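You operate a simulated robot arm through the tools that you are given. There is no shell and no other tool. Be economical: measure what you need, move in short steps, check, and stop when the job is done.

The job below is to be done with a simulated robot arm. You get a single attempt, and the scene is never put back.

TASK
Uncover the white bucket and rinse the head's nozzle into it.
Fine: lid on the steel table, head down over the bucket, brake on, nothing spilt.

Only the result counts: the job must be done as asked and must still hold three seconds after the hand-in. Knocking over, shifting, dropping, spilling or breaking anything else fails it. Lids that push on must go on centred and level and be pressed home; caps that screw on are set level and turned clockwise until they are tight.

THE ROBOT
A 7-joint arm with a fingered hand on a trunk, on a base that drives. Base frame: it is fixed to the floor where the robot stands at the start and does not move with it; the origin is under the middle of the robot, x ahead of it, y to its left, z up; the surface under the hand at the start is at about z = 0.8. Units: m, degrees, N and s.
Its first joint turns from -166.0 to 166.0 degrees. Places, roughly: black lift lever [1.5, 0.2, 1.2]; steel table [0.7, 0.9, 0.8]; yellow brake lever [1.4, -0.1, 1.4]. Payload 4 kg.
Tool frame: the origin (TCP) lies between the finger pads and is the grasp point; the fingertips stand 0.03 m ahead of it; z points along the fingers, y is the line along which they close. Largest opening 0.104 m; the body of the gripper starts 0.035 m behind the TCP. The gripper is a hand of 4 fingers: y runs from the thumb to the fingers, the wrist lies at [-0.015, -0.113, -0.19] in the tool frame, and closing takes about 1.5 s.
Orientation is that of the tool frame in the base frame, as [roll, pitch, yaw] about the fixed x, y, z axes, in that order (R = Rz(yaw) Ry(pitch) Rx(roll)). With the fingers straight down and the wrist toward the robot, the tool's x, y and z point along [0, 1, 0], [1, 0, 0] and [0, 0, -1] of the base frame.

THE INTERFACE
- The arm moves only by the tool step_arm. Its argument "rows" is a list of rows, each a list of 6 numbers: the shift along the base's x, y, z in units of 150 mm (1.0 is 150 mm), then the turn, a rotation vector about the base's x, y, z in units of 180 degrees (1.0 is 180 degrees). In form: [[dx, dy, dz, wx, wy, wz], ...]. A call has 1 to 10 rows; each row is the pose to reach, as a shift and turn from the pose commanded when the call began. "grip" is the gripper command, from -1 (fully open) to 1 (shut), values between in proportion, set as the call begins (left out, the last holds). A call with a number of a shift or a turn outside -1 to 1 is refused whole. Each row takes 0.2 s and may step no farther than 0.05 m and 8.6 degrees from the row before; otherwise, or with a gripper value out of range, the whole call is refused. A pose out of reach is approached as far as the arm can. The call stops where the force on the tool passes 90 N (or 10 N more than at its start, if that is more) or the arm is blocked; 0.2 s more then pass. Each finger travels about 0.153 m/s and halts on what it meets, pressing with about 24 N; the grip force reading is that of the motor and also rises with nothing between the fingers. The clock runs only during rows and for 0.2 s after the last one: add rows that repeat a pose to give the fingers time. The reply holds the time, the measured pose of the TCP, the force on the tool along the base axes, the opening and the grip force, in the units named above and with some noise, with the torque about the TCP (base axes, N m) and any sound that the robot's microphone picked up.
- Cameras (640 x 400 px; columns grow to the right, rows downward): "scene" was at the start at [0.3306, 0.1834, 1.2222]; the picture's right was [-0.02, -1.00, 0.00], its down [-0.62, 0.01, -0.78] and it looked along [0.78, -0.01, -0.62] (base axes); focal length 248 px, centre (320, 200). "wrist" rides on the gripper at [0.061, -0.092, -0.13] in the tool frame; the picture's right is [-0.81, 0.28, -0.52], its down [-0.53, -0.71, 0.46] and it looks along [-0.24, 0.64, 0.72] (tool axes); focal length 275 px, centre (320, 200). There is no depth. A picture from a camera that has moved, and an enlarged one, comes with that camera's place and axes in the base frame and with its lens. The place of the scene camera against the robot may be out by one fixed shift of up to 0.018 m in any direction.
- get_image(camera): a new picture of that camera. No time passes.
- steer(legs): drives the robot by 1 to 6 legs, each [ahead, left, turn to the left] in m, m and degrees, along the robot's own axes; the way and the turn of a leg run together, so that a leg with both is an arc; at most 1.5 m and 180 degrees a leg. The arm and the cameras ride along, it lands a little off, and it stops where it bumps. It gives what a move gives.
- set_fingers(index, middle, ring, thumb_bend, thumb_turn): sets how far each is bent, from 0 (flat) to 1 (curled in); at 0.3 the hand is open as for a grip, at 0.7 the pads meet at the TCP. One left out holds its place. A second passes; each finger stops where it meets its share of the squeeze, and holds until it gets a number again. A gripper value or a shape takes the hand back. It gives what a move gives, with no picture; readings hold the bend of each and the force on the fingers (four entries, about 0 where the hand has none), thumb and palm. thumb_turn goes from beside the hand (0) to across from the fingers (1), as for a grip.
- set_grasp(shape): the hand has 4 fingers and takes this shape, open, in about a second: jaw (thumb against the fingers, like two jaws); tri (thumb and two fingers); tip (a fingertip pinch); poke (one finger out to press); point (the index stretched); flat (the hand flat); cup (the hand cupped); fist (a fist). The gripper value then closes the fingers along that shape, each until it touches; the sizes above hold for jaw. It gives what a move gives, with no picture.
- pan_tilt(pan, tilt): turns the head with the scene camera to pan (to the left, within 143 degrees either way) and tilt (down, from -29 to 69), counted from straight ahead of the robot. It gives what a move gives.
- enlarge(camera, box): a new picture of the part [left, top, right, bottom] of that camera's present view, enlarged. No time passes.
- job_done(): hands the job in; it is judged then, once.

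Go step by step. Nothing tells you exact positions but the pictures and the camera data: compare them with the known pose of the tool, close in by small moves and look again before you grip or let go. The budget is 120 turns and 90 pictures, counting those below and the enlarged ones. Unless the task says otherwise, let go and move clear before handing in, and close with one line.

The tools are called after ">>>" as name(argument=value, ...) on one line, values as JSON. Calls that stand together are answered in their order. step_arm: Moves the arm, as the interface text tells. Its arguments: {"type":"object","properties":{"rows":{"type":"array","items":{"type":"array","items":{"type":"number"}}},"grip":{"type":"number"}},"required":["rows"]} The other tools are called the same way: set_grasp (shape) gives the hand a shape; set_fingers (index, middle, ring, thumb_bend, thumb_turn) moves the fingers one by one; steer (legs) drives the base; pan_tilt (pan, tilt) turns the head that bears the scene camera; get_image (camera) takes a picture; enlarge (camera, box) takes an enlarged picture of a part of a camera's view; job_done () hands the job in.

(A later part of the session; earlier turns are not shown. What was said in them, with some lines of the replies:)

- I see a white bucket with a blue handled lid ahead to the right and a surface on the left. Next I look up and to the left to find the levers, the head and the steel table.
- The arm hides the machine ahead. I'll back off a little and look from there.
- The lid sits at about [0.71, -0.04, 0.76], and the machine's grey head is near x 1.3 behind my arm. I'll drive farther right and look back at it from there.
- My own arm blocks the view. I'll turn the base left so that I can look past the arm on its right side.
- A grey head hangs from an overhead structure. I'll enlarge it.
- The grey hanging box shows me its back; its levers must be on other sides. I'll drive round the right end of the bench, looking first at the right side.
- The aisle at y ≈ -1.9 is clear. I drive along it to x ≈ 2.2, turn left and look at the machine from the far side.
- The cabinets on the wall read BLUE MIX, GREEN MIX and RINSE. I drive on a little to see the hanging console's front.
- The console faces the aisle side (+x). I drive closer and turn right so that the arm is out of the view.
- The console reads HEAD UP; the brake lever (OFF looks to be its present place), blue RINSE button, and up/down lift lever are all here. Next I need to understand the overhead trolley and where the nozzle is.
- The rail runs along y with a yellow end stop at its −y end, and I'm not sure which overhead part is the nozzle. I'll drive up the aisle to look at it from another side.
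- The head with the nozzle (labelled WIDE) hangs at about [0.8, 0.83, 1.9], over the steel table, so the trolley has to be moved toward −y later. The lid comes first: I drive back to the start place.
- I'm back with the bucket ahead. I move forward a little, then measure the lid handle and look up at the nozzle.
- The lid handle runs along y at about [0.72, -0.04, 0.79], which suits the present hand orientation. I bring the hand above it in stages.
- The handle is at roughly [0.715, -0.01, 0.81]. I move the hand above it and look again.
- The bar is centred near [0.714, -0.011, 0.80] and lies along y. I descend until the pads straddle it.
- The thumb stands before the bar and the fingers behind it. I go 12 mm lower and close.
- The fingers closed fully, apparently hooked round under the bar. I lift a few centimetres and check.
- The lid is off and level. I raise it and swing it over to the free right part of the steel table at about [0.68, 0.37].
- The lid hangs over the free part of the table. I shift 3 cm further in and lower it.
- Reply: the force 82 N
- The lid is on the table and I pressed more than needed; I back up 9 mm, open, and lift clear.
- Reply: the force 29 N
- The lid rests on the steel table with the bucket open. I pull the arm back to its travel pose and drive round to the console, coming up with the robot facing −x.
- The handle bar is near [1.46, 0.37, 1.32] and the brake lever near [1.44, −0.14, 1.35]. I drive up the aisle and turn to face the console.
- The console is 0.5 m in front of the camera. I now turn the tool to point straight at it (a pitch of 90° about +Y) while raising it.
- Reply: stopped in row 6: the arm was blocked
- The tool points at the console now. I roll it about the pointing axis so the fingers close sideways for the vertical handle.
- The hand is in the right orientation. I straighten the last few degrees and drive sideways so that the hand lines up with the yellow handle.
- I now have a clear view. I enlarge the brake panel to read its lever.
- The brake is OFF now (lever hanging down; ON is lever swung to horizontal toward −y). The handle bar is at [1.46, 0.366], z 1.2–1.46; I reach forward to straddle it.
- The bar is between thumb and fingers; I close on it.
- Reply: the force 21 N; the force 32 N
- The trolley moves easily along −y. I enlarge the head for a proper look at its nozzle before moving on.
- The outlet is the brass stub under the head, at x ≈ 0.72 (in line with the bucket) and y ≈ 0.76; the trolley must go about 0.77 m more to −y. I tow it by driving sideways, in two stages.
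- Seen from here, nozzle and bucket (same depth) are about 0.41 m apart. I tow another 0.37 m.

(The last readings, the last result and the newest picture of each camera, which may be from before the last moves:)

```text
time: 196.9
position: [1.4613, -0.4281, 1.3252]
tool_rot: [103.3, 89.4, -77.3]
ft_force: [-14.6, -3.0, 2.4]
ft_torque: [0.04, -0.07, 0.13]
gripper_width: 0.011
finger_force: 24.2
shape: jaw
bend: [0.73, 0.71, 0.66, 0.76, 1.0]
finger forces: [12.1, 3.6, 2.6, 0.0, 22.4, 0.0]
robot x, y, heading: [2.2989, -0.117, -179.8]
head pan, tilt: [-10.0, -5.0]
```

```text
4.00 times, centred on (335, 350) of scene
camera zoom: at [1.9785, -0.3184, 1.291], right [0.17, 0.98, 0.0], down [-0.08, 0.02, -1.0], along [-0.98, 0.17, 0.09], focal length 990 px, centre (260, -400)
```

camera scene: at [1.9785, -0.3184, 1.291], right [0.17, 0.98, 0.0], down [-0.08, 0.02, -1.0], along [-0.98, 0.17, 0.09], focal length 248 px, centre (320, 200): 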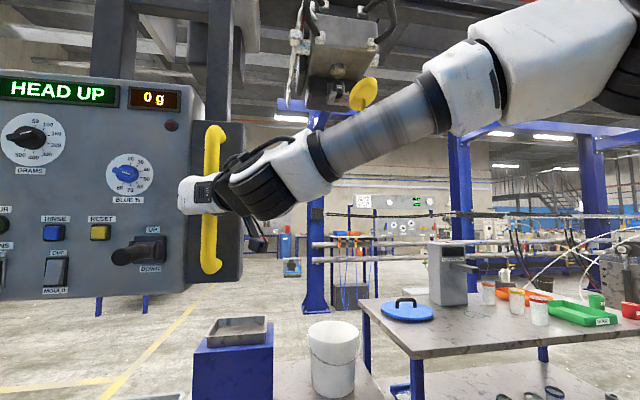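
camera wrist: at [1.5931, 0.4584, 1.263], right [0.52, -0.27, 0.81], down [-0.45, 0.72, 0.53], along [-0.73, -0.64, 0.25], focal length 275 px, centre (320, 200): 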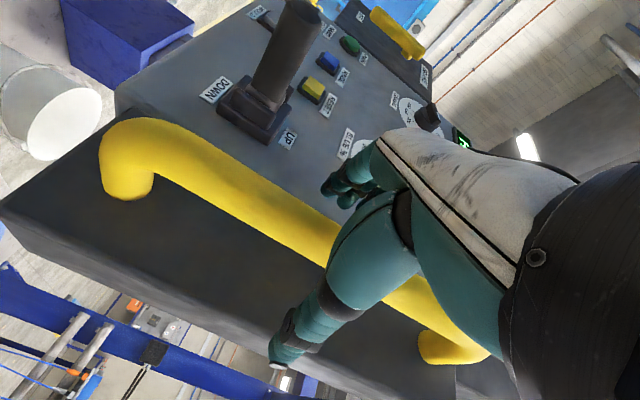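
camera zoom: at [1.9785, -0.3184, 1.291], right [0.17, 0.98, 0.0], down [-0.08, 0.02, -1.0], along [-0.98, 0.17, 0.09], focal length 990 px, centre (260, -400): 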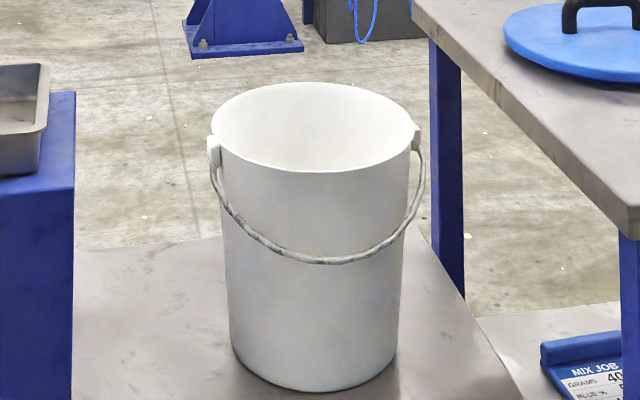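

Seen from here the nozzle is about 2 cm to +y of the bucket's middle. I nudge the trolley 2 cm more, then let go and back away.

>>> step_arm(rows=[[0, -0.07, 0, 0, 0, 0], [0, -0.14, 0, 0, 0, 0], [0, -0.14, 0, 0, 0, 0]])

>>> step_arm(rows=[[0, 0, 0, 0, 0, 0], [0, 0, 0, 0, 0, 0], [0, 0, 0, 0, 0, 0], [0, 0, 0, 0, 0, 0], [0, 0, 0, 0, 0, 0], [0, 0, 0, 0, 0, 0], [0, 0, 0, 0, 0, 0]], grip=-1)

>>> step_arm(rows=[[0.2, 0, 0, 0, 0, 0], [0.4, 0, 0, 0, 0, 0], [0.7, 0, 0, 0, 0, 0], [1.0, 0, 0, 0, 0, 0]])

>>> set_grasp(shape="poke")

>>> steer(legs=[[0, 0.4, 0]])

>>> get_image(camera="wrist")

>>> pan_tilt(pan=0, tilt=0)

>>> get_image(camera="scene")

```text
time: 197.7
position: [1.4637, -0.454, 1.325]
tool_rot: [95.0, 89.5, -85.2]
ft_force: [-34.9, -24.3, 7.1]
ft_torque: [0.09, -0.12, 0.15]
gripper_width: 0.0103
finger_force: 23.5
shape: jaw
bend: [0.73, 0.71, 0.65, 0.76, 1.0]
finger forces: [19.6, 6.6, 7.1, 0.0, 20.2, 0.1]
robot x, y, heading: [2.2992, -0.1228, -179.9]
head pan, tilt: [-10.0, -5.0]
```

```text
time: 199.3
position: [1.4631, -0.45, 1.3255]
tool_rot: [99.0, 89.4, -81.5]
ft_force: [0.0, 0.1, 0.2]
ft_torque: [0.0, -0.04, -0.01]
gripper_width: 0.1034
finger_force: 0.0
shape: jaw
bend: [0.3, 0.3, 0.3, 0.3, 0.98]
finger forces: [0.0, 0.0, 0.0, 0.0, 0.0, 0.1]
robot x, y, heading: [2.3008, -0.1165, -180.1]
head pan, tilt: [-10.0, -5.0]
```

```text
time: 200.3
position: [1.6114, -0.4495, 1.3243]
tool_rot: [97.7, 89.4, -82.9]
ft_force: [-1.0, 1.4, 0.3]
ft_torque: [-0.04, -0.01, 0.04]
gripper_width: 0.1035
finger_force: 0.1
shape: jaw
bend: [0.3, 0.3, 0.3, 0.3, 0.98]
finger forces: [0.1, 0.0, 0.0, 0.0, 0.1, 0.0]
robot x, y, heading: [2.3008, -0.1171, -180.0]
head pan, tilt: [-10.0, -5.0]
```

```text
time: 201.2
position: [1.6105, -0.4483, 1.3245]
tool_rot: [101.4, 89.4, -79.1]
ft_force: [0.3, -1.0, 0.4]
ft_torque: [0.04, -0.02, -0.03]
gripper_width: 0.0003
finger_force: 0.1
shape: poke
bend: [0.7, 0.7, 0.99, 1.0, 1.0]
finger forces: [0.1, 0.0, 0.0, 0.1, 0.0, 0.1]
robot x, y, heading: [2.3037, -0.1183, -179.8]
head pan, tilt: [-10.0, -5.0]
```

```text
time: 203.7
position: [1.6138, -0.8455, 1.3249]
tool_rot: [96.4, 89.4, -83.9]
ft_force: [0.8, 0.2, -0.3]
ft_torque: [0.04, 0.02, 0.01]
gripper_width: 0.0
finger_force: 0.1
shape: poke
bend: [0.7, 0.7, 0.99, 1.0, 1.0]
finger forces: [0.0, 0.0, 0.0, 0.1, 0.1, 0.0]
robot x, y, heading: [2.3023, -0.5136, -179.7]
head pan, tilt: [-10.0, -5.0]
```

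```text
28 pictures are left
camera wrist: at [1.7442, -0.7585, 1.262], right [0.52, -0.27, 0.81], down [-0.45, 0.72, 0.53], along [-0.73, -0.64, 0.25], focal length 275 px, centre (320, 200)
```

wrist: 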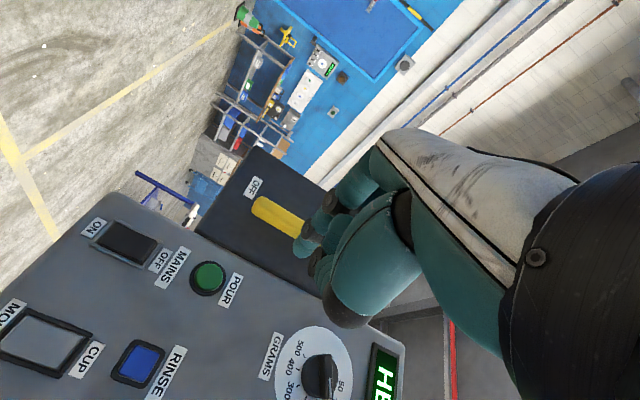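

```text
time: 204.4
position: [1.6136, -0.8465, 1.3248]
tool_rot: [88.6, 89.4, -91.9]
ft_force: [0.2, -0.9, 0.1]
ft_torque: [0.03, 0.02, 0.02]
gripper_width: 0.0
finger_force: 0.1
shape: poke
bend: [0.7, 0.7, 0.99, 1.0, 1.0]
finger forces: [0.0, 0.0, 0.1, 0.0, 0.1, 0.0]
robot x, y, heading: [2.3012, -0.5145, -179.7]
head pan, tilt: [0.0, 0.0]
```

```text
27 pictures are left
camera scene: at [1.9764, -0.7303, 1.2835], right [0.0, 1.0, 0.0], down [0.0, 0.0, -1.0], along [-1.0, 0.0, 0.0], focal length 248 px, centre (320, 200)
```

scene: 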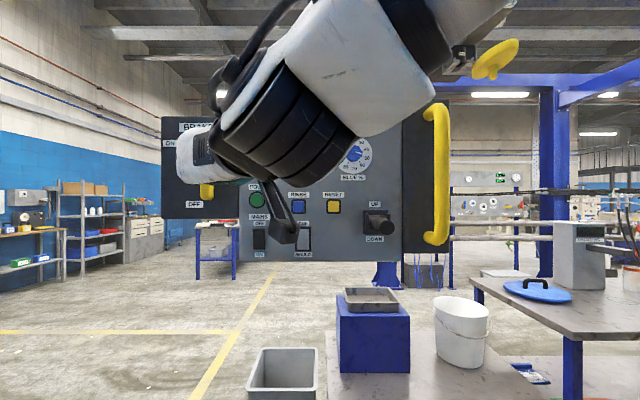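

The hand is in poke shape beside the brake lever, whose lower end is near [1.46, −0.944, 1.29]. I go in on its +y side and check before pushing.

>>> step_arm(rows=[[-0.2, -0.1, -0.08, 0, 0, 0], [-0.4, -0.2, -0.16, 0, 0, 0], [-0.6, -0.25, -0.16, 0, 0, 0], [-0.75, -0.25, -0.16, 0, 0, 0]])

>>> enlarge(camera="wrist", box=[180, 120, 420, 320])

>>> enlarge(camera="scene", box=[150, 100, 310, 240])

```text
time: 205.4
position: [1.5014, -0.8857, 1.3004]
tool_rot: [75.6, 89.3, -104.9]
ft_force: [0.2, 0.3, -0.7]
ft_torque: [0.05, -0.03, -0.03]
gripper_width: 0.0002
finger_force: 0.0
shape: poke
bend: [0.7, 0.7, 0.99, 1.0, 1.0]
finger forces: [0.1, 0.0, 0.0, 0.0, 0.1, 0.0]
robot x, y, heading: [2.305, -0.5126, -180.2]
head pan, tilt: [0.0, 0.0]
```

```text
2.00 times, centred on (300, 220) of wrist
camera zoom: at [1.6325, -0.7965, 1.2382], right [0.52, -0.27, 0.81], down [-0.45, 0.72, 0.53], along [-0.73, -0.64, 0.25], focal length 551 px, centre (360, 160)
```

zoom: 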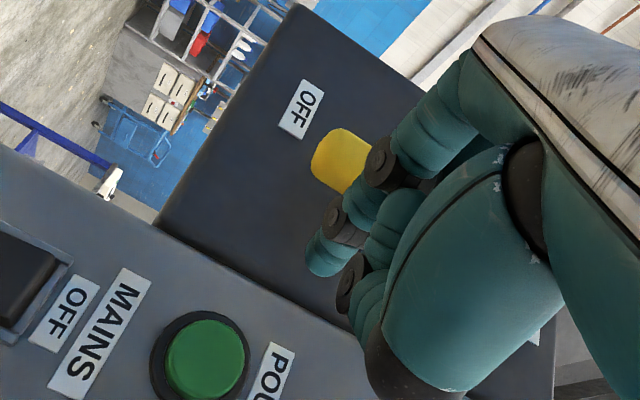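

```text
2.86 times, centred on (230, 170) of scene
camera zoom: at [1.9767, -0.7304, 1.2835], right [0.0, 1.0, 0.0], down [0.0, 0.0, -1.0], along [-1.0, 0.0, 0.0], focal length 707 px, centre (577, 286)
```

zoom: 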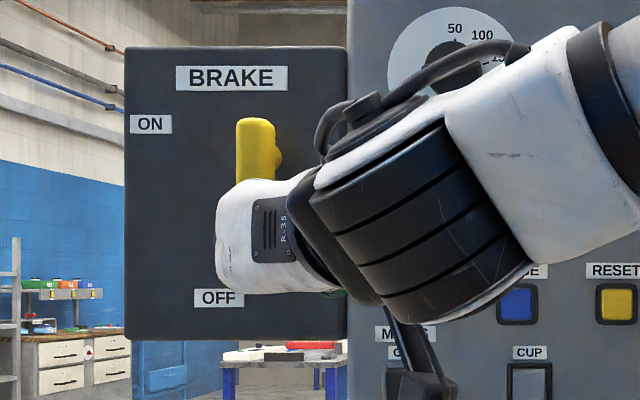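

>>> step_arm(rows=[[-0.13, 0.05, 0, 0, 0, 0], [-0.26, 0.05, 0, 0, 0, 0], [-0.26, 0.05, 0, 0, 0, 0]])

>>> step_arm(rows=[[0, -0.1, 0, 0, 0, 0], [0, -0.2, 0, 0, 0, 0], [0, -0.3, 0, 0, 0, 0], [0, -0.4, 0, 0, 0, 0]])

>>> enlarge(camera="wrist", box=[180, 120, 420, 320])

```text
time: 206.2
position: [1.4619, -0.878, 1.3003]
tool_rot: [89.7, 89.3, -90.7]
ft_force: [0.1, 0.3, -0.3]
ft_torque: [-0.01, 0.0, 0.0]
gripper_width: 0.0
finger_force: 0.1
shape: poke
bend: [0.7, 0.7, 0.99, 1.0, 1.0]
finger forces: [0.0, 0.0, 0.0, 0.1, 0.1, 0.0]
robot x, y, heading: [2.3025, -0.5173, -179.9]
head pan, tilt: [0.0, 0.0]
```

```text
time: 207.2
position: [1.4619, -0.9369, 1.3018]
tool_rot: [86.0, 89.5, -94.3]
ft_force: [1.3, 2.2, -1.4]
ft_torque: [0.02, -0.01, -0.02]
gripper_width: 0.0001
finger_force: 0.1
shape: poke
bend: [0.7, 0.7, 0.99, 1.0, 1.0]
finger forces: [0.1, 3.3, 0.0, 0.1, 0.1, 0.0]
robot x, y, heading: [2.2975, -0.5163, -179.9]
head pan, tilt: [0.0, 0.0]
```

```text
2.00 times, centred on (300, 220) of wrist
camera zoom: at [1.5926, -0.8477, 1.2385], right [0.52, -0.27, 0.81], down [-0.45, 0.72, 0.53], along [-0.73, -0.64, 0.25], focal length 551 px, centre (360, 160)
```

zoom: 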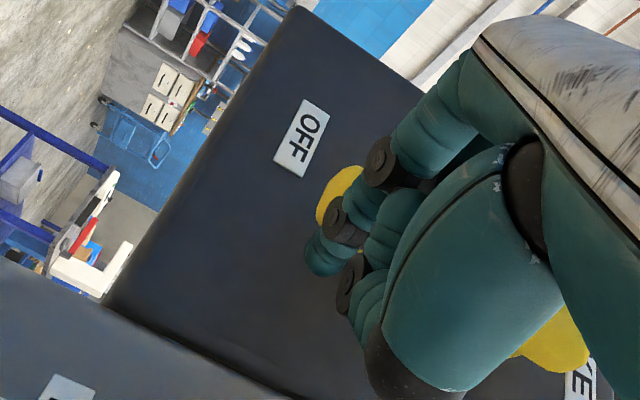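

The finger touches the lever and it turns freely. I follow the arc to horizontal.

>>> step_arm(rows=[[0, -0.08, -0.02, 0, 0, 0], [0, -0.163, -0.03, 0, 0, 0], [0, -0.24, -0.01, 0, 0, 0], [0, -0.313, 0.013, 0, 0, 0], [0, -0.38, 0.05, 0, 0, 0], [0, -0.444, 0.097, 0, 0, 0], [0, -0.5, 0.15, 0, 0, 0], [0, -0.547, 0.213, 0, 0, 0]])

>>> step_arm(rows=[[0, -0.04, 0.07, 0, 0, 0], [0, -0.07, 0.14, 0, 0, 0], [0, -0.09, 0.2, 0, 0, 0]])

>>> get_image(camera="scene")

>>> enlarge(camera="wrist", box=[180, 120, 420, 320])

```text
time: 209.0
position: [1.4628, -1.0208, 1.3326]
tool_rot: [85.4, 89.4, -94.9]
ft_force: [3.3, 2.2, -1.3]
ft_torque: [-0.03, 0.02, -0.01]
gripper_width: 0.0
finger_force: 0.1
shape: poke
bend: [0.7, 0.7, 0.99, 1.0, 1.0]
finger forces: [0.0, 2.1, 0.0, 0.0, 0.0, 0.0]
robot x, y, heading: [2.3026, -0.5143, -179.8]
head pan, tilt: [0.0, 0.0]
```

```text
time: 209.8
position: [1.4613, -1.0335, 1.3594]
tool_rot: [117.4, 89.4, -63.1]
ft_force: [2.9, 1.3, -12.8]
ft_torque: [-0.03, -0.24, -0.09]
gripper_width: 0.0
finger_force: 0.0
shape: poke
bend: [0.7, 0.7, 0.99, 1.0, 1.0]
finger forces: [0.0, 12.5, 0.0, 0.0, 0.0, 0.1]
robot x, y, heading: [2.3023, -0.5128, -179.9]
head pan, tilt: [0.0, 0.0]
```

```text
23 pictures are left
camera scene: at [1.976, -0.7305, 1.2834], right [0.0, 1.0, 0.0], down [0.0, 0.0, -1.0], along [-1.0, 0.0, 0.0], focal length 248 px, centre (320, 200)
```

scene: 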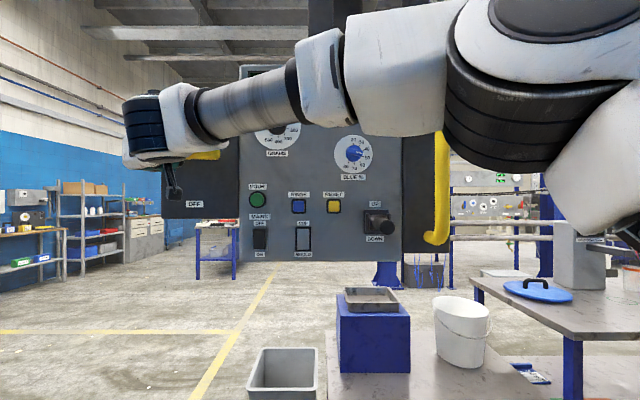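

```text
2.00 times, centred on (300, 220) of wrist
camera zoom: at [1.5924, -0.9444, 1.2978], right [0.51, -0.27, 0.81], down [-0.45, 0.72, 0.52], along [-0.73, -0.64, 0.25], focal length 551 px, centre (360, 160)
```

zoom: 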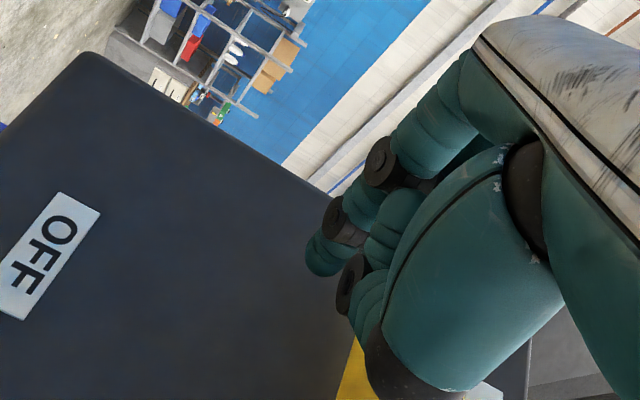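

The lever now lies horizontal and presses against its stop. I withdraw downward and back and look at it.

>>> step_arm(rows=[[0, 0, 0.06, 0, 0, 0], [0, 0, -0.1, 0, 0, 0], [0.2, 0, -0.2, 0, 0, 0], [0.5, 0.05, -0.2, 0, 0, 0], [0.8, 0.15, -0.2, 0, 0, 0], [1.0, 0.3, -0.2, 0, 0, 0]])

>>> steer(legs=[[0, -0.45, 0]])

>>> pan_tilt(pan=15, tilt=0)

>>> get_image(camera="scene")

```text
time: 211.2
position: [1.6125, -0.9866, 1.3312]
tool_rot: [89.4, 89.4, -91.0]
ft_force: [-1.0, 0.2, -0.5]
ft_torque: [0.0, 0.05, -0.03]
gripper_width: 0.0
finger_force: 0.0
shape: poke
bend: [0.7, 0.7, 0.99, 1.0, 1.0]
finger forces: [0.0, 0.1, 0.0, 0.1, 0.1, 0.0]
robot x, y, heading: [2.3028, -0.5162, -179.9]
head pan, tilt: [0.0, 0.0]
```

```text
time: 213.9
position: [1.6108, -0.5361, 1.3315]
tool_rot: [85.5, 89.3, -94.9]
ft_force: [-0.6, 0.1, 0.9]
ft_torque: [0.02, 0.0, -0.02]
gripper_width: 0.0
finger_force: 0.0
shape: poke
bend: [0.7, 0.7, 0.99, 1.0, 1.0]
finger forces: [0.1, 0.0, 0.0, 0.0, 0.1, 0.1]
robot x, y, heading: [2.3002, -0.0643, -179.8]
head pan, tilt: [0.0, 0.0]
```

```text
time: 214.7
position: [1.6121, -0.5359, 1.3323]
tool_rot: [95.2, 89.4, -85.2]
ft_force: [-0.2, -0.2, -0.3]
ft_torque: [0.0, 0.0, 0.0]
gripper_width: 0.0
finger_force: 0.1
shape: poke
bend: [0.7, 0.7, 0.99, 1.0, 1.0]
finger forces: [0.1, 0.0, 0.0, 0.0, 0.0, 0.0]
robot x, y, heading: [2.3025, -0.0633, -180.0]
head pan, tilt: [15.0, 0.0]
```

```text
21 pictures are left
camera scene: at [1.9783, -0.3021, 1.2835], right [-0.26, 0.97, 0.0], down [0.0, 0.0, -1.0], along [-0.97, -0.26, 0.0], focal length 248 px, centre (320, 200)
```

scene: 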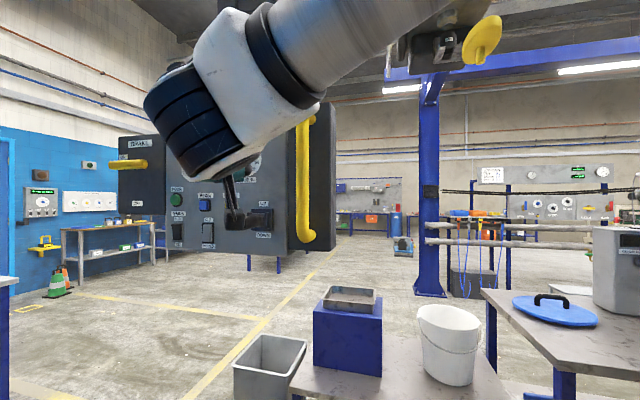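

The brake is ON. The lift lever's tip should now be near [1.505, −0.577, 1.23]; I bring the finger above it.

>>> step_arm(rows=[[0, -0.14, -0.05, 0, 0, 0], [0, -0.27, -0.1, 0, 0, 0], [-0.3, -0.27, -0.15, 0, 0, 0], [-0.65, -0.27, -0.2, 0, 0, 0]])

>>> get_image(camera="wrist")

>>> enlarge(camera="scene", box=[110, 110, 350, 290])

```text
refused: row 4 steps farther than a row can; nothing moved
```

```text
20 pictures are left
camera wrist: at [1.7425, -0.4476, 1.2692], right [0.52, -0.27, 0.81], down [-0.45, 0.72, 0.53], along [-0.73, -0.64, 0.25], focal length 275 px, centre (320, 200)
```

wrist: 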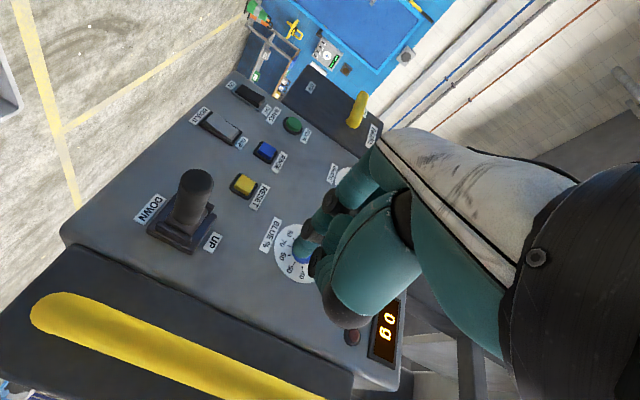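

```text
2.22 times, centred on (230, 200) of scene
camera zoom: at [1.9783, -0.3021, 1.2835], right [-0.26, 0.97, 0.0], down [0.0, 0.0, -1.0], along [-0.97, -0.26, 0.0], focal length 550 px, centre (520, 200)
```

zoom: 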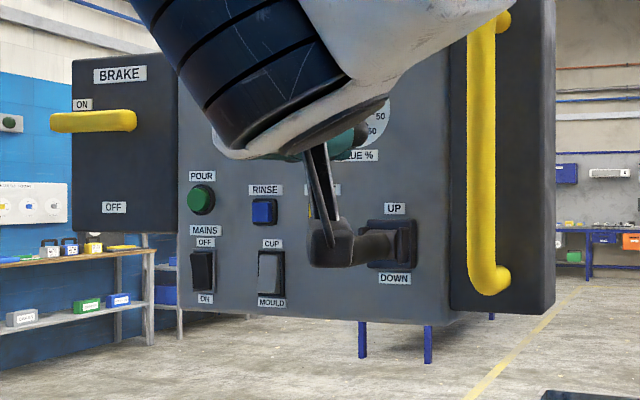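

>>> step_arm(rows=[[0, -0.16, -0.05, 0, 0, 0], [0, -0.32, -0.1, 0, 0, 0], [-0.25, -0.32, -0.15, 0, 0, 0], [-0.5, -0.32, -0.2, 0, 0, 0], [-0.65, -0.32, -0.25, 0, 0, 0]])

>>> get_image(camera="wrist")

```text
time: 215.9
position: [1.5148, -0.584, 1.2948]
tool_rot: [82.5, 89.4, -97.9]
ft_force: [0.6, 0.4, -0.2]
ft_torque: [0.03, -0.03, -0.01]
gripper_width: 0.0
finger_force: 0.1
shape: poke
bend: [0.7, 0.7, 0.99, 1.0, 1.0]
finger forces: [0.0, 0.0, 0.0, 0.0, 0.0, 0.0]
robot x, y, heading: [2.2985, -0.0633, -179.6]
head pan, tilt: [15.0, 0.0]
```

```text
18 pictures are left
camera wrist: at [1.6448, -0.4951, 1.2317], right [0.52, -0.27, 0.81], down [-0.45, 0.72, 0.53], along [-0.73, -0.64, 0.25], focal length 275 px, centre (320, 200)
```

wrist: 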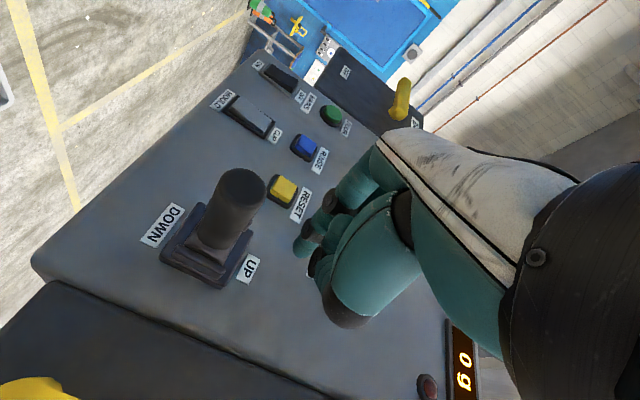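

The finger is directly above the lever. I press it down in small steps.

>>> step_arm(rows=[[0, 0, -0.08, 0, 0, 0], [0, 0, -0.16, 0, 0, 0], [0, 0, -0.24, 0, 0, 0], [0, 0, -0.32, 0, 0, 0], [0, 0, -0.38, 0, 0, 0]])

>>> get_image(camera="wrist")

```text
time: 217.1
position: [1.5138, -0.5839, 1.2379]
tool_rot: [81.1, 89.3, -99.3]
ft_force: [0.4, -0.7, 6.2]
ft_torque: [0.01, 0.21, 0.03]
gripper_width: 0.0
finger_force: 0.0
shape: poke
bend: [0.7, 0.7, 0.99, 1.0, 1.0]
finger forces: [5.3, 0.0, 0.0, 0.1, 0.0, 0.0]
robot x, y, heading: [2.3037, -0.0641, -180.0]
head pan, tilt: [15.0, 0.0]
```

```text
17 pictures are left
camera wrist: at [1.6453, -0.4954, 1.1753], right [0.52, -0.27, 0.81], down [-0.45, 0.72, 0.53], along [-0.73, -0.64, 0.25], focal length 275 px, centre (320, 200)
```

wrist: 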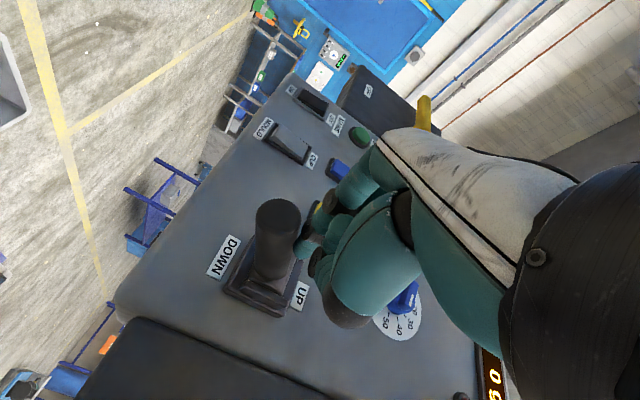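

The index finger is on the lever (5 N). I press on and hold.

>>> step_arm(rows=[[0, 0, -0.06, 0, 0, 0], [0, 0, -0.12, 0, 0, 0], [0, 0, -0.18, 0, 0, 0], [0, 0, -0.24, 0, 0, 0], [0, 0, -0.24, 0, 0, 0], [0, 0, -0.24, 0, 0, 0], [0, 0, -0.24, 0, 0, 0]])

>>> get_image(camera="scene")

```text
time: 218.7
position: [1.5171, -0.5823, 1.2062]
tool_rot: [70.4, 89.1, -110.2]
ft_force: [23.2, 23.9, 36.5]
ft_torque: [0.2, 0.66, -0.43]
gripper_width: 0.0001
finger_force: 0.1
shape: poke
bend: [0.7, 0.7, 0.99, 1.0, 1.0]
finger forces: [33.7, 17.4, 0.0, 0.0, 0.1, 0.0]
robot x, y, heading: [2.3027, -0.0638, -179.8]
head pan, tilt: [15.0, 0.0]
```

```text
16 pictures are left
camera scene: at [1.9806, -0.3, 1.2845], right [-0.26, 0.97, 0.0], down [0.0, 0.0, -1.0], along [-0.97, -0.26, 0.0], focal length 248 px, centre (320, 200)
```

scene: 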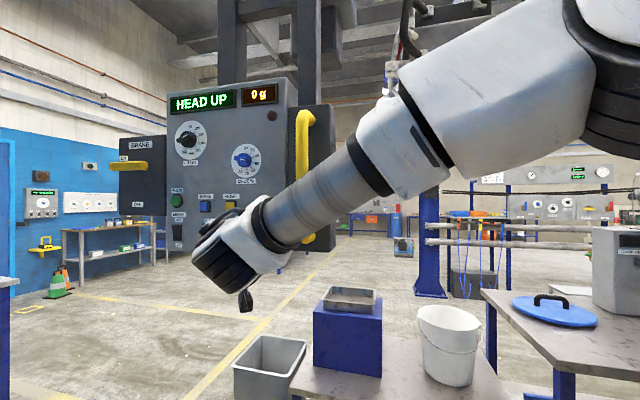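

The lever is at its stop but the display still says HEAD UP; I hold it for two seconds and look again.

>>> step_arm(rows=[[0, 0, 0, 0, 0, 0], [0, 0, 0, 0, 0, 0], [0, 0, 0, 0, 0, 0], [0, 0, 0, 0, 0, 0], [0, 0, 0, 0, 0, 0], [0, 0, 0, 0, 0, 0], [0, 0, 0, 0, 0, 0], [0, 0, 0, 0, 0, 0], [0, 0, 0, 0, 0, 0], [0, 0, 0, 0, 0, 0]])

>>> get_image(camera="scene")

```text
time: 220.9
position: [1.5159, -0.5825, 1.2066]
tool_rot: [65.7, 89.1, -114.8]
ft_force: [25.9, 26.2, 34.8]
ft_torque: [0.17, 0.61, -0.46]
gripper_width: 0.0
finger_force: 0.1
shape: poke
bend: [0.7, 0.7, 0.99, 1.0, 1.0]
finger forces: [33.5, 19.3, 0.0, 0.1, 0.0, 0.0]
robot x, y, heading: [2.2967, -0.063, -179.9]
head pan, tilt: [15.0, 0.0]
```

```text
15 pictures are left
camera scene: at [1.9806, -0.3001, 1.2845], right [-0.26, 0.97, 0.0], down [0.0, 0.0, -1.0], along [-0.97, -0.26, 0.0], focal length 248 px, centre (320, 200)
```

scene: 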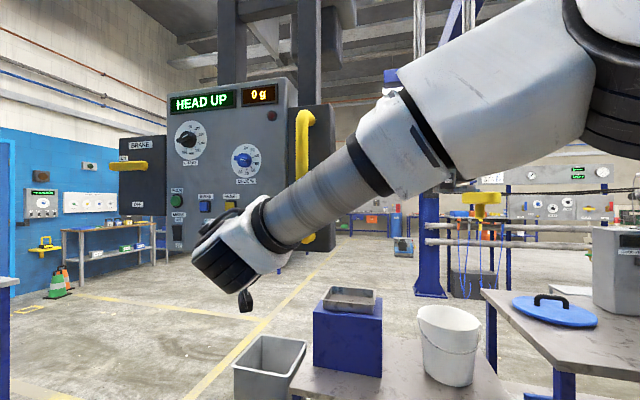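

The head is coming down while the lever is held. I continue in short holds, watching.

>>> step_arm(rows=[[0, 0, 0, 0, 0, 0], [0, 0, 0, 0, 0, 0]])

>>> get_image(camera="scene")

```text
time: 221.5
position: [1.5167, -0.5823, 1.2064]
tool_rot: [68.4, 89.1, -112.0]
ft_force: [25.6, 25.6, 34.6]
ft_torque: [0.14, 0.61, -0.47]
gripper_width: 0.0001
finger_force: 0.0
shape: poke
bend: [0.7, 0.7, 0.99, 1.0, 1.0]
finger forces: [33.5, 19.1, 0.1, 0.1, 0.1, 0.1]
robot x, y, heading: [2.3024, -0.0595, -180.2]
head pan, tilt: [15.0, 0.0]
```

```text
14 pictures are left
camera scene: at [1.9806, -0.3001, 1.2845], right [-0.26, 0.97, 0.0], down [0.0, 0.0, -1.0], along [-0.97, -0.26, 0.0], focal length 248 px, centre (320, 200)
```

scene: 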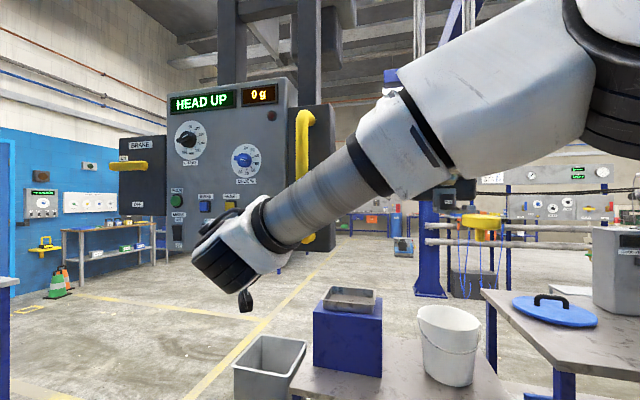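

>>> step_arm(rows=[[0, 0, 0, 0, 0, 0], [0, 0, 0, 0, 0, 0], [0, 0, 0, 0, 0, 0]])

>>> enlarge(camera="scene", box=[360, 130, 640, 400])

```text
time: 222.3
position: [1.5168, -0.5818, 1.2073]
tool_rot: [72.5, 89.0, -108.0]
ft_force: [24.9, 26.2, 34.5]
ft_torque: [0.16, 0.66, -0.43]
gripper_width: 0.0002
finger_force: 0.1
shape: poke
bend: [0.7, 0.7, 0.99, 1.0, 1.0]
finger forces: [33.5, 19.1, 0.0, 0.0, 0.0, 0.1]
robot x, y, heading: [2.3, -0.0604, -179.9]
head pan, tilt: [15.0, 0.0]
```

```text
1.48 times, centred on (500, 265) of scene
camera zoom: at [1.9806, -0.3001, 1.2845], right [-0.26, 0.97, 0.0], down [0.0, 0.0, -1.0], along [-0.97, -0.26, 0.0], focal length 367 px, centre (53, 104)
```

zoom: 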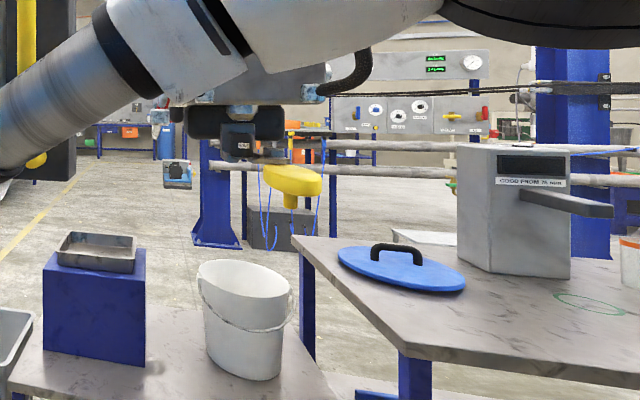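

I take a closer look at the parts under the head before going further.

>>> enlarge(camera="scene", box=[470, 170, 600, 290])

>>> enlarge(camera="scene", box=[430, 165, 620, 345])

```text
3.33 times, centred on (535, 230) of scene
camera zoom: at [1.9806, -0.3001, 1.2845], right [-0.26, 0.97, 0.0], down [0.0, 0.0, -1.0], along [-0.97, -0.26, 0.0], focal length 825 px, centre (-397, 100)
```

zoom: 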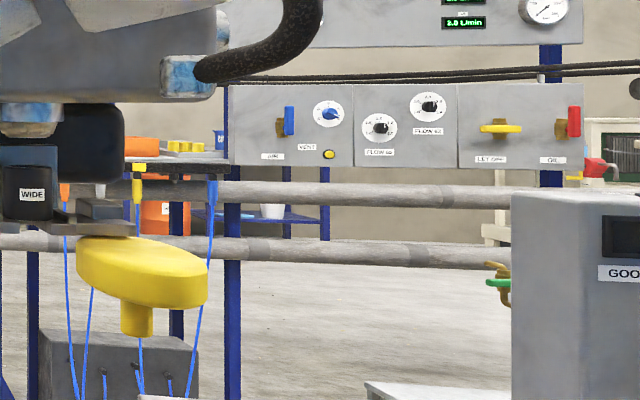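

```text
2.22 times, centred on (525, 255) of scene
camera zoom: at [1.9806, -0.3001, 1.2845], right [-0.26, 0.97, 0.0], down [0.0, 0.0, -1.0], along [-0.97, -0.26, 0.0], focal length 550 px, centre (-136, 78)
```

zoom: 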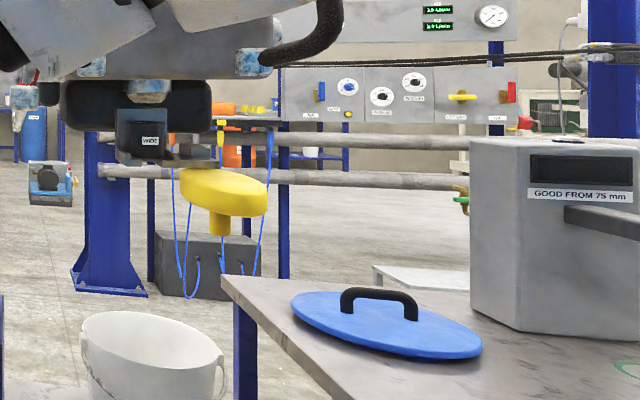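

The nozzle (WIDE, under the brass nut) lines up with the bucket in this view; the yellow part hangs beside it. I keep lowering in short holds.

>>> step_arm(rows=[[0, 0, 0, 0, 0, 0], [0, 0, 0, 0, 0, 0]])

>>> get_image(camera="scene")

```text
time: 222.9
position: [1.5165, -0.5822, 1.2062]
tool_rot: [72.1, 89.1, -108.3]
ft_force: [25.4, 24.5, 34.2]
ft_torque: [0.15, 0.6, -0.42]
gripper_width: 0.0
finger_force: 0.0
shape: poke
bend: [0.7, 0.7, 0.99, 1.0, 1.0]
finger forces: [33.5, 19.1, 0.0, 0.1, 0.1, 0.0]
robot x, y, heading: [2.3009, -0.0611, -179.7]
head pan, tilt: [15.0, 0.0]
```

```text
10 pictures are left
camera scene: at [1.9806, -0.3001, 1.2845], right [-0.26, 0.97, 0.0], down [0.0, 0.0, -1.0], along [-0.97, -0.26, 0.0], focal length 248 px, centre (320, 200)
```

scene: 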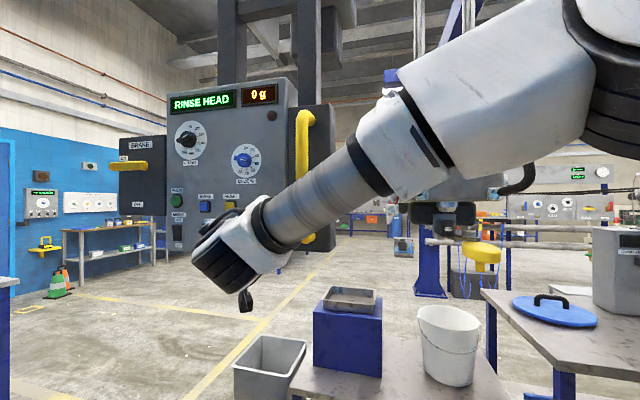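

The display now reads RINSE HEAD: the head is down over the bucket. I lift the finger off the lever and move across to the blue RINSE button at about [1.41, −0.765, 1.268].

>>> step_arm(rows=[[0, 0, 0.2, 0, 0, 0], [0, 0, 0.42, 0, 0, 0], [0.3, 0, 0.5, 0, 0, 0], [0.5, -0.2, 0.5, 0, 0, 0], [0.5, -0.5, 0.45, 0, 0, 0], [0.5, -0.8, 0.41, 0, 0, 0], [0.5, -0.99, 0.41, 0, 0, 0]])

>>> step_arm(rows=[[0, -0.2, 0, 0, 0, 0], [-0.2, -0.23, 0, 0, 0, 0], [-0.4, -0.23, 0, 0, 0, 0]])

>>> enlarge(camera="wrist", box=[180, 120, 420, 320])

```text
time: 224.5
position: [1.5889, -0.7315, 1.2629]
tool_rot: [86.2, 89.3, -94.3]
ft_force: [0.1, -0.4, 0.6]
ft_torque: [-0.02, -0.04, 0.01]
gripper_width: 0.0
finger_force: 0.1
shape: poke
bend: [0.7, 0.7, 0.99, 1.0, 1.0]
finger forces: [0.1, 0.1, 0.1, 0.0, 0.1, 0.0]
robot x, y, heading: [2.3, -0.0613, -180.0]
head pan, tilt: [15.0, 0.0]
```

```text
time: 225.3
position: [1.5298, -0.7691, 1.2635]
tool_rot: [83.4, 89.4, -96.9]
ft_force: [0.1, -0.4, -0.2]
ft_torque: [0.05, -0.02, -0.04]
gripper_width: 0.0
finger_force: 0.1
shape: poke
bend: [0.7, 0.7, 0.99, 1.0, 1.0]
finger forces: [0.0, 0.1, 0.0, 0.0, 0.0, 0.0]
robot x, y, heading: [2.3004, -0.0612, -179.8]
head pan, tilt: [15.0, 0.0]
```

```text
2.00 times, centred on (300, 220) of wrist
camera zoom: at [1.6601, -0.6796, 1.2002], right [0.52, -0.27, 0.81], down [-0.45, 0.72, 0.53], along [-0.73, -0.64, 0.25], focal length 551 px, centre (360, 160)
```

zoom: 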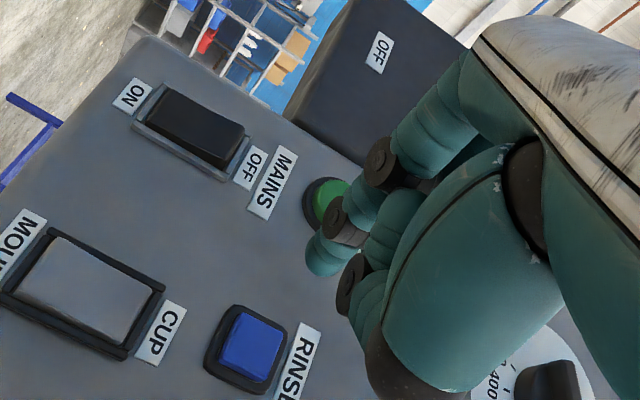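

Two views agree: the button is at [1.411, −0.765, 1.269]. I align and press it.

>>> step_arm(rows=[[-0.15, 0.025, 0.06, 0, 0, 0], [-0.3, 0.025, 0.06, 0, 0, 0], [-0.43, 0.025, 0.06, 0, 0, 0]])

>>> enlarge(camera="wrist", box=[180, 120, 420, 320])

```text
time: 226.1
position: [1.4794, -0.7529, 1.2659]
tool_rot: [89.7, 89.4, -90.7]
ft_force: [0.2, 0.1, -0.4]
ft_torque: [0.0, 0.0, 0.0]
gripper_width: 0.0
finger_force: 0.1
shape: poke
bend: [0.7, 0.7, 0.99, 1.0, 1.0]
finger forces: [0.1, 0.0, 0.0, 0.1, 0.1, 0.0]
out of reach, approached as far as the arm can: row 2, 3
robot x, y, heading: [2.3003, -0.0648, -179.9]
head pan, tilt: [15.0, 0.0]
```

```text
2.00 times, centred on (300, 220) of wrist
camera zoom: at [1.6097, -0.6638, 1.2029], right [0.52, -0.27, 0.81], down [-0.45, 0.72, 0.53], along [-0.73, -0.64, 0.25], focal length 551 px, centre (360, 160)
```

zoom: 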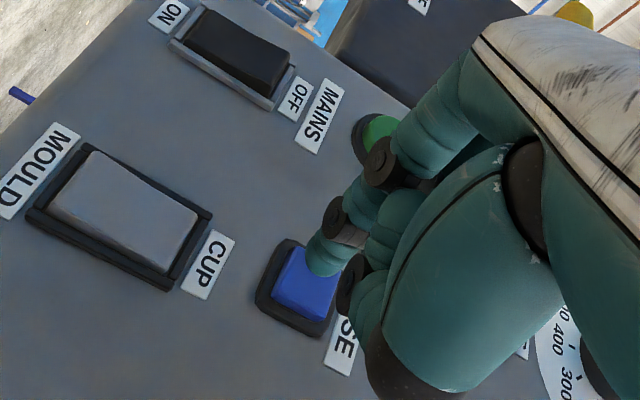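

The arm ran out of reach. I pull back, drive 0.3 m to −y, and bring the hand back to the button.

>>> step_arm(rows=[[0.25, 0, 0, 0, 0, 0], [0.5, 0.1, 0, 0, 0, 0], [0.75, 0.2, 0, 0, 0, 0]])

>>> steer(legs=[[0, 0.3, 0]])

>>> step_arm(rows=[[0, 0.3, 0, 0, 0, 0], [0, 0.6, 0, 0, 0, 0], [0, 0.9, 0, 0, 0, 0]])

```text
time: 227.1
position: [1.5489, -0.6956, 1.2587]
tool_rot: [36.4, 89.7, -147.3]
ft_force: [0.8, 0.0, 0.8]
ft_torque: [0.04, -0.07, 0.01]
gripper_width: 0.0
finger_force: 0.1
shape: poke
bend: [0.7, 0.7, 0.99, 1.0, 1.0]
finger forces: [0.1, 0.0, 0.0, 0.1, 0.0, 0.1]
robot x, y, heading: [2.2989, -0.0616, -180.0]
head pan, tilt: [15.0, 0.0]
stopped in row 3: the arm was blocked; the commanded pose is now the measured one
```

```text
time: 229.1
position: [1.5507, -0.9976, 1.2603]
tool_rot: [60.1, 89.7, -123.5]
ft_force: [0.2, -0.6, -0.9]
ft_torque: [-0.01, 0.01, 0.01]
gripper_width: 0.0
finger_force: 0.0
shape: poke
bend: [0.7, 0.7, 0.99, 1.0, 1.0]
finger forces: [0.0, 0.0, 0.0, 0.0, 0.0, 0.0]
robot x, y, heading: [2.3022, -0.3639, -180.0]
head pan, tilt: [15.0, 0.0]
```

```text
time: 229.9
position: [1.5525, -0.8637, 1.2607]
tool_rot: [57.0, 89.7, -126.5]
ft_force: [-0.8, 0.0, -0.3]
ft_torque: [-0.01, 0.03, -0.06]
gripper_width: 0.0
finger_force: 0.1
shape: poke
bend: [0.7, 0.7, 0.99, 1.0, 1.0]
finger forces: [0.1, 0.0, 0.1, 0.0, 0.0, 0.0]
robot x, y, heading: [2.3009, -0.3615, -180.0]
head pan, tilt: [15.0, 0.0]
```

>>> step_arm(rows=[[0, 0.3, 0.05, 0, 0, 0], [0, 0.65, 0.09, 0, 0, 0], [-0.3, 0.65, 0.09, 0, 0, 0], [-0.55, 0.65, 0.09, 0, 0, 0]])

>>> enlarge(camera="wrist", box=[180, 120, 420, 320])

```text
refused: row 2 steps farther than a row can; nothing moved
```

```text
2.00 times, centred on (300, 220) of wrist
camera zoom: at [1.6881, -0.7824, 1.1982], right [0.5, -0.3, 0.81], down [-0.41, 0.74, 0.53], along [-0.76, -0.6, 0.25], focal length 551 px, centre (360, 160)
```

zoom: 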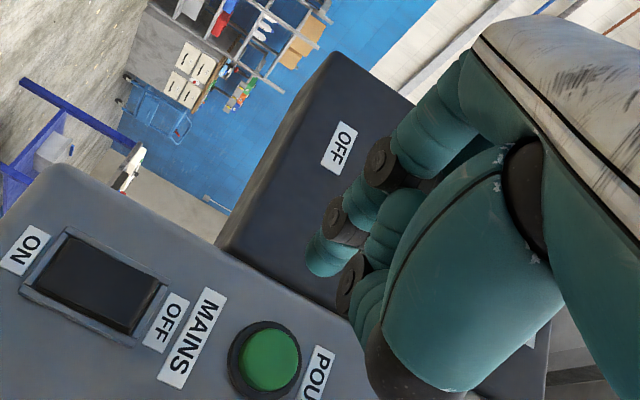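

>>> step_arm(rows=[[0, 0.25, 0.05, 0, 0, 0], [0, 0.5, 0.09, 0, 0, 0], [0, 0.65, 0.09, 0, 0, 0], [-0.25, 0.65, 0.09, 0, 0, 0], [-0.5, 0.65, 0.09, 0, 0, 0]])

>>> enlarge(camera="wrist", box=[180, 120, 420, 320])

```text
time: 231.1
position: [1.4763, -0.7654, 1.2745]
tool_rot: [74.9, 89.7, -108.7]
ft_force: [-0.4, 0.3, -0.2]
ft_torque: [0.0, -0.04, -0.02]
gripper_width: 0.0002
finger_force: 0.0
shape: poke
bend: [0.7, 0.7, 0.99, 1.0, 1.0]
finger forces: [0.0, 0.1, 0.0, 0.1, 0.0, 0.1]
robot x, y, heading: [2.303, -0.3623, -179.7]
head pan, tilt: [15.0, 0.0]
```

```text
2.00 times, centred on (300, 220) of wrist
camera zoom: at [1.612, -0.6838, 1.2119], right [0.5, -0.3, 0.81], down [-0.41, 0.74, 0.53], along [-0.76, -0.6, 0.25], focal length 551 px, centre (360, 160)
```

zoom: 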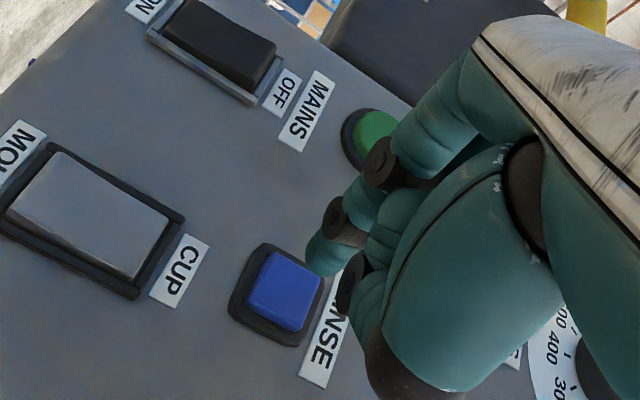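

The fingertip is lined up with the RINSE button. I press and hold it.

>>> step_arm(rows=[[-0.12, -0.02, 0, 0, 0, 0], [-0.2, -0.02, 0, 0, 0, 0], [-0.26, -0.02, 0, 0, 0, 0], [-0.3, -0.02, 0, 0, 0, 0], [-0.3, -0.02, 0, 0, 0, 0], [-0.3, -0.02, 0, 0, 0, 0], [-0.3, -0.02, 0, 0, 0, 0], [-0.3, -0.02, 0, 0, 0, 0]])

```text
time: 232.9
position: [1.4334, -0.7712, 1.2739]
tool_rot: [56.5, 89.8, -126.9]
ft_force: [23.1, -1.9, -5.1]
ft_torque: [-0.02, -0.3, 0.04]
gripper_width: 0.0
finger_force: 0.0
shape: poke
bend: [0.7, 0.7, 0.99, 1.0, 1.0]
finger forces: [18.7, 4.7, 0.0, 0.1, 0.1, 0.0]
robot x, y, heading: [2.3023, -0.3609, -179.7]
head pan, tilt: [15.0, 0.0]
heard: click
```

A click was heard. I hold and look at the display and the nozzle.

>>> step_arm(rows=[[0, 0, 0, 0, 0, 0], [0, 0, 0, 0, 0, 0], [0, 0, 0, 0, 0, 0], [0, 0, 0, 0, 0, 0], [0, 0, 0, 0, 0, 0]])

>>> get_image(camera="scene")

```text
time: 234.1
position: [1.4326, -0.7699, 1.2748]
tool_rot: [41.4, 89.7, -142.2]
ft_force: [25.9, -1.5, -7.0]
ft_torque: [-0.01, -0.33, 0.07]
gripper_width: 0.0
finger_force: 0.1
shape: poke
bend: [0.7, 0.7, 0.99, 1.0, 1.0]
finger forces: [22.4, 3.2, 0.0, 0.1, 0.0, 0.0]
robot x, y, heading: [2.3017, -0.3645, -179.4]
head pan, tilt: [15.0, 0.0]
```

```text
5 pictures are left
camera scene: at [1.98, -0.6026, 1.2837], right [-0.26, 0.97, 0.0], down [0.0, 0.0, -1.0], along [-0.97, -0.26, 0.0], focal length 248 px, centre (320, 200)
```

scene: 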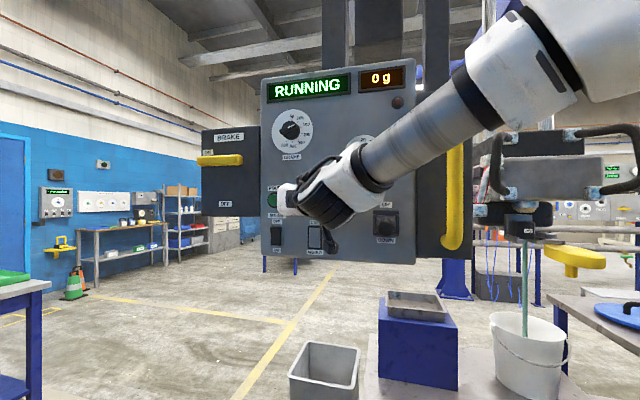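

It reads RUNNING and a stream falls from the nozzle into the bucket. I hold a little longer and look again.

>>> step_arm(rows=[[0, 0, 0, 0, 0, 0], [0, 0, 0, 0, 0, 0], [0, 0, 0, 0, 0, 0], [0, 0, 0, 0, 0, 0], [0, 0, 0, 0, 0, 0], [0, 0, 0, 0, 0, 0], [0, 0, 0, 0, 0, 0], [0, 0, 0, 0, 0, 0], [0, 0, 0, 0, 0, 0], [0, 0, 0, 0, 0, 0]])

>>> step_arm(rows=[[0, 0, 0, 0, 0, 0], [0, 0, 0, 0, 0, 0], [0, 0, 0, 0, 0, 0], [0, 0, 0, 0, 0, 0], [0, 0, 0, 0, 0, 0], [0, 0, 0, 0, 0, 0], [0, 0, 0, 0, 0, 0], [0, 0, 0, 0, 0, 0], [0, 0, 0, 0, 0, 0], [0, 0, 0, 0, 0, 0]])

>>> get_image(camera="scene")

```text
time: 236.3
position: [1.4321, -0.7694, 1.2754]
tool_rot: [46.3, 89.7, -137.4]
ft_force: [25.3, -1.1, -8.4]
ft_torque: [0.01, -0.36, 0.04]
gripper_width: 0.0
finger_force: 0.1
shape: poke
bend: [0.7, 0.7, 0.99, 1.0, 1.0]
finger forces: [22.9, 3.0, 0.1, 0.0, 0.0, 0.0]
robot x, y, heading: [2.3006, -0.3619, -179.7]
head pan, tilt: [15.0, 0.0]
```

```text
time: 238.5
position: [1.4319, -0.7695, 1.2737]
tool_rot: [60.7, 89.8, -122.8]
ft_force: [25.2, -0.7, -7.4]
ft_torque: [0.04, -0.38, 0.05]
gripper_width: 0.0
finger_force: 0.1
shape: poke
bend: [0.7, 0.7, 0.99, 1.0, 1.0]
finger forces: [23.1, 3.0, 0.0, 0.0, 0.0, 0.0]
robot x, y, heading: [2.3006, -0.3678, -179.9]
head pan, tilt: [15.0, 0.0]
```

```text
4 pictures are left
camera scene: at [1.98, -0.6026, 1.2837], right [-0.26, 0.97, 0.0], down [0.0, 0.0, -1.0], along [-0.97, -0.26, 0.0], focal length 248 px, centre (320, 200)
```

scene: 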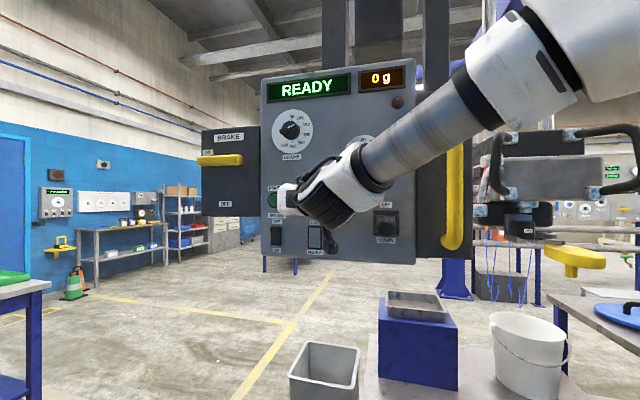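

The rinse has ended (READY) and the stream went into the bucket. I back the finger straight off and check.

>>> step_arm(rows=[[0.15, 0, 0, 0, 0, 0], [0.4, 0, 0, 0, 0, 0], [0.65, 0, 0, 0, 0, 0], [0.9, 0, 0, 0, 0, 0]])

>>> steer(legs=[[-0.15, 0, 0]])

>>> get_image(camera="scene")

```text
time: 239.5
position: [1.565, -0.7671, 1.2726]
tool_rot: [48.2, 89.8, -135.5]
ft_force: [0.4, 1.1, 0.3]
ft_torque: [0.0, -0.01, 0.03]
gripper_width: 0.0001
finger_force: 0.1
shape: poke
bend: [0.7, 0.7, 0.99, 1.0, 1.0]
finger forces: [0.0, 0.1, 0.0, 0.1, 0.0, 0.0]
robot x, y, heading: [2.2975, -0.3652, -179.8]
head pan, tilt: [15.0, 0.0]
```

```text
time: 240.9
position: [1.7151, -0.768, 1.2738]
tool_rot: [72.2, 89.7, -111.2]
ft_force: [-0.3, -0.5, 0.2]
ft_torque: [0.04, 0.03, -0.01]
gripper_width: 0.0
finger_force: 0.1
shape: poke
bend: [0.7, 0.7, 0.99, 1.0, 1.0]
finger forces: [0.0, 0.0, 0.0, 0.0, 0.0, 0.0]
robot x, y, heading: [2.4512, -0.3649, -179.6]
head pan, tilt: [15.0, 0.0]
```

```text
3 pictures are left
camera scene: at [2.1293, -0.6022, 1.2835], right [-0.26, 0.96, 0.0], down [0.0, 0.0, -1.0], along [-0.96, -0.26, 0.0], focal length 248 px, centre (320, 200)
```

scene: 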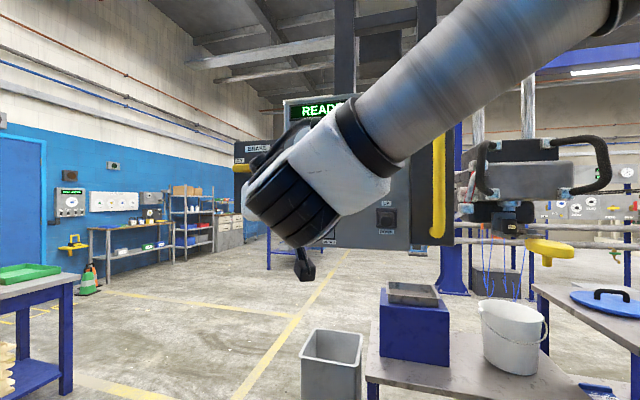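

The display reads READY, the head is down over the bucket, the brake is on, the lid is on the steel table, and the hand is clear. I hand in.

>>> job_done()

```text
The job is handed in.
```

The white bucket is uncovered and the head's nozzle has been rinsed into it: the stream went into the bucket and I saw nothing spilt. The lid is on the steel table, the head is down over the bucket and the brake is on.
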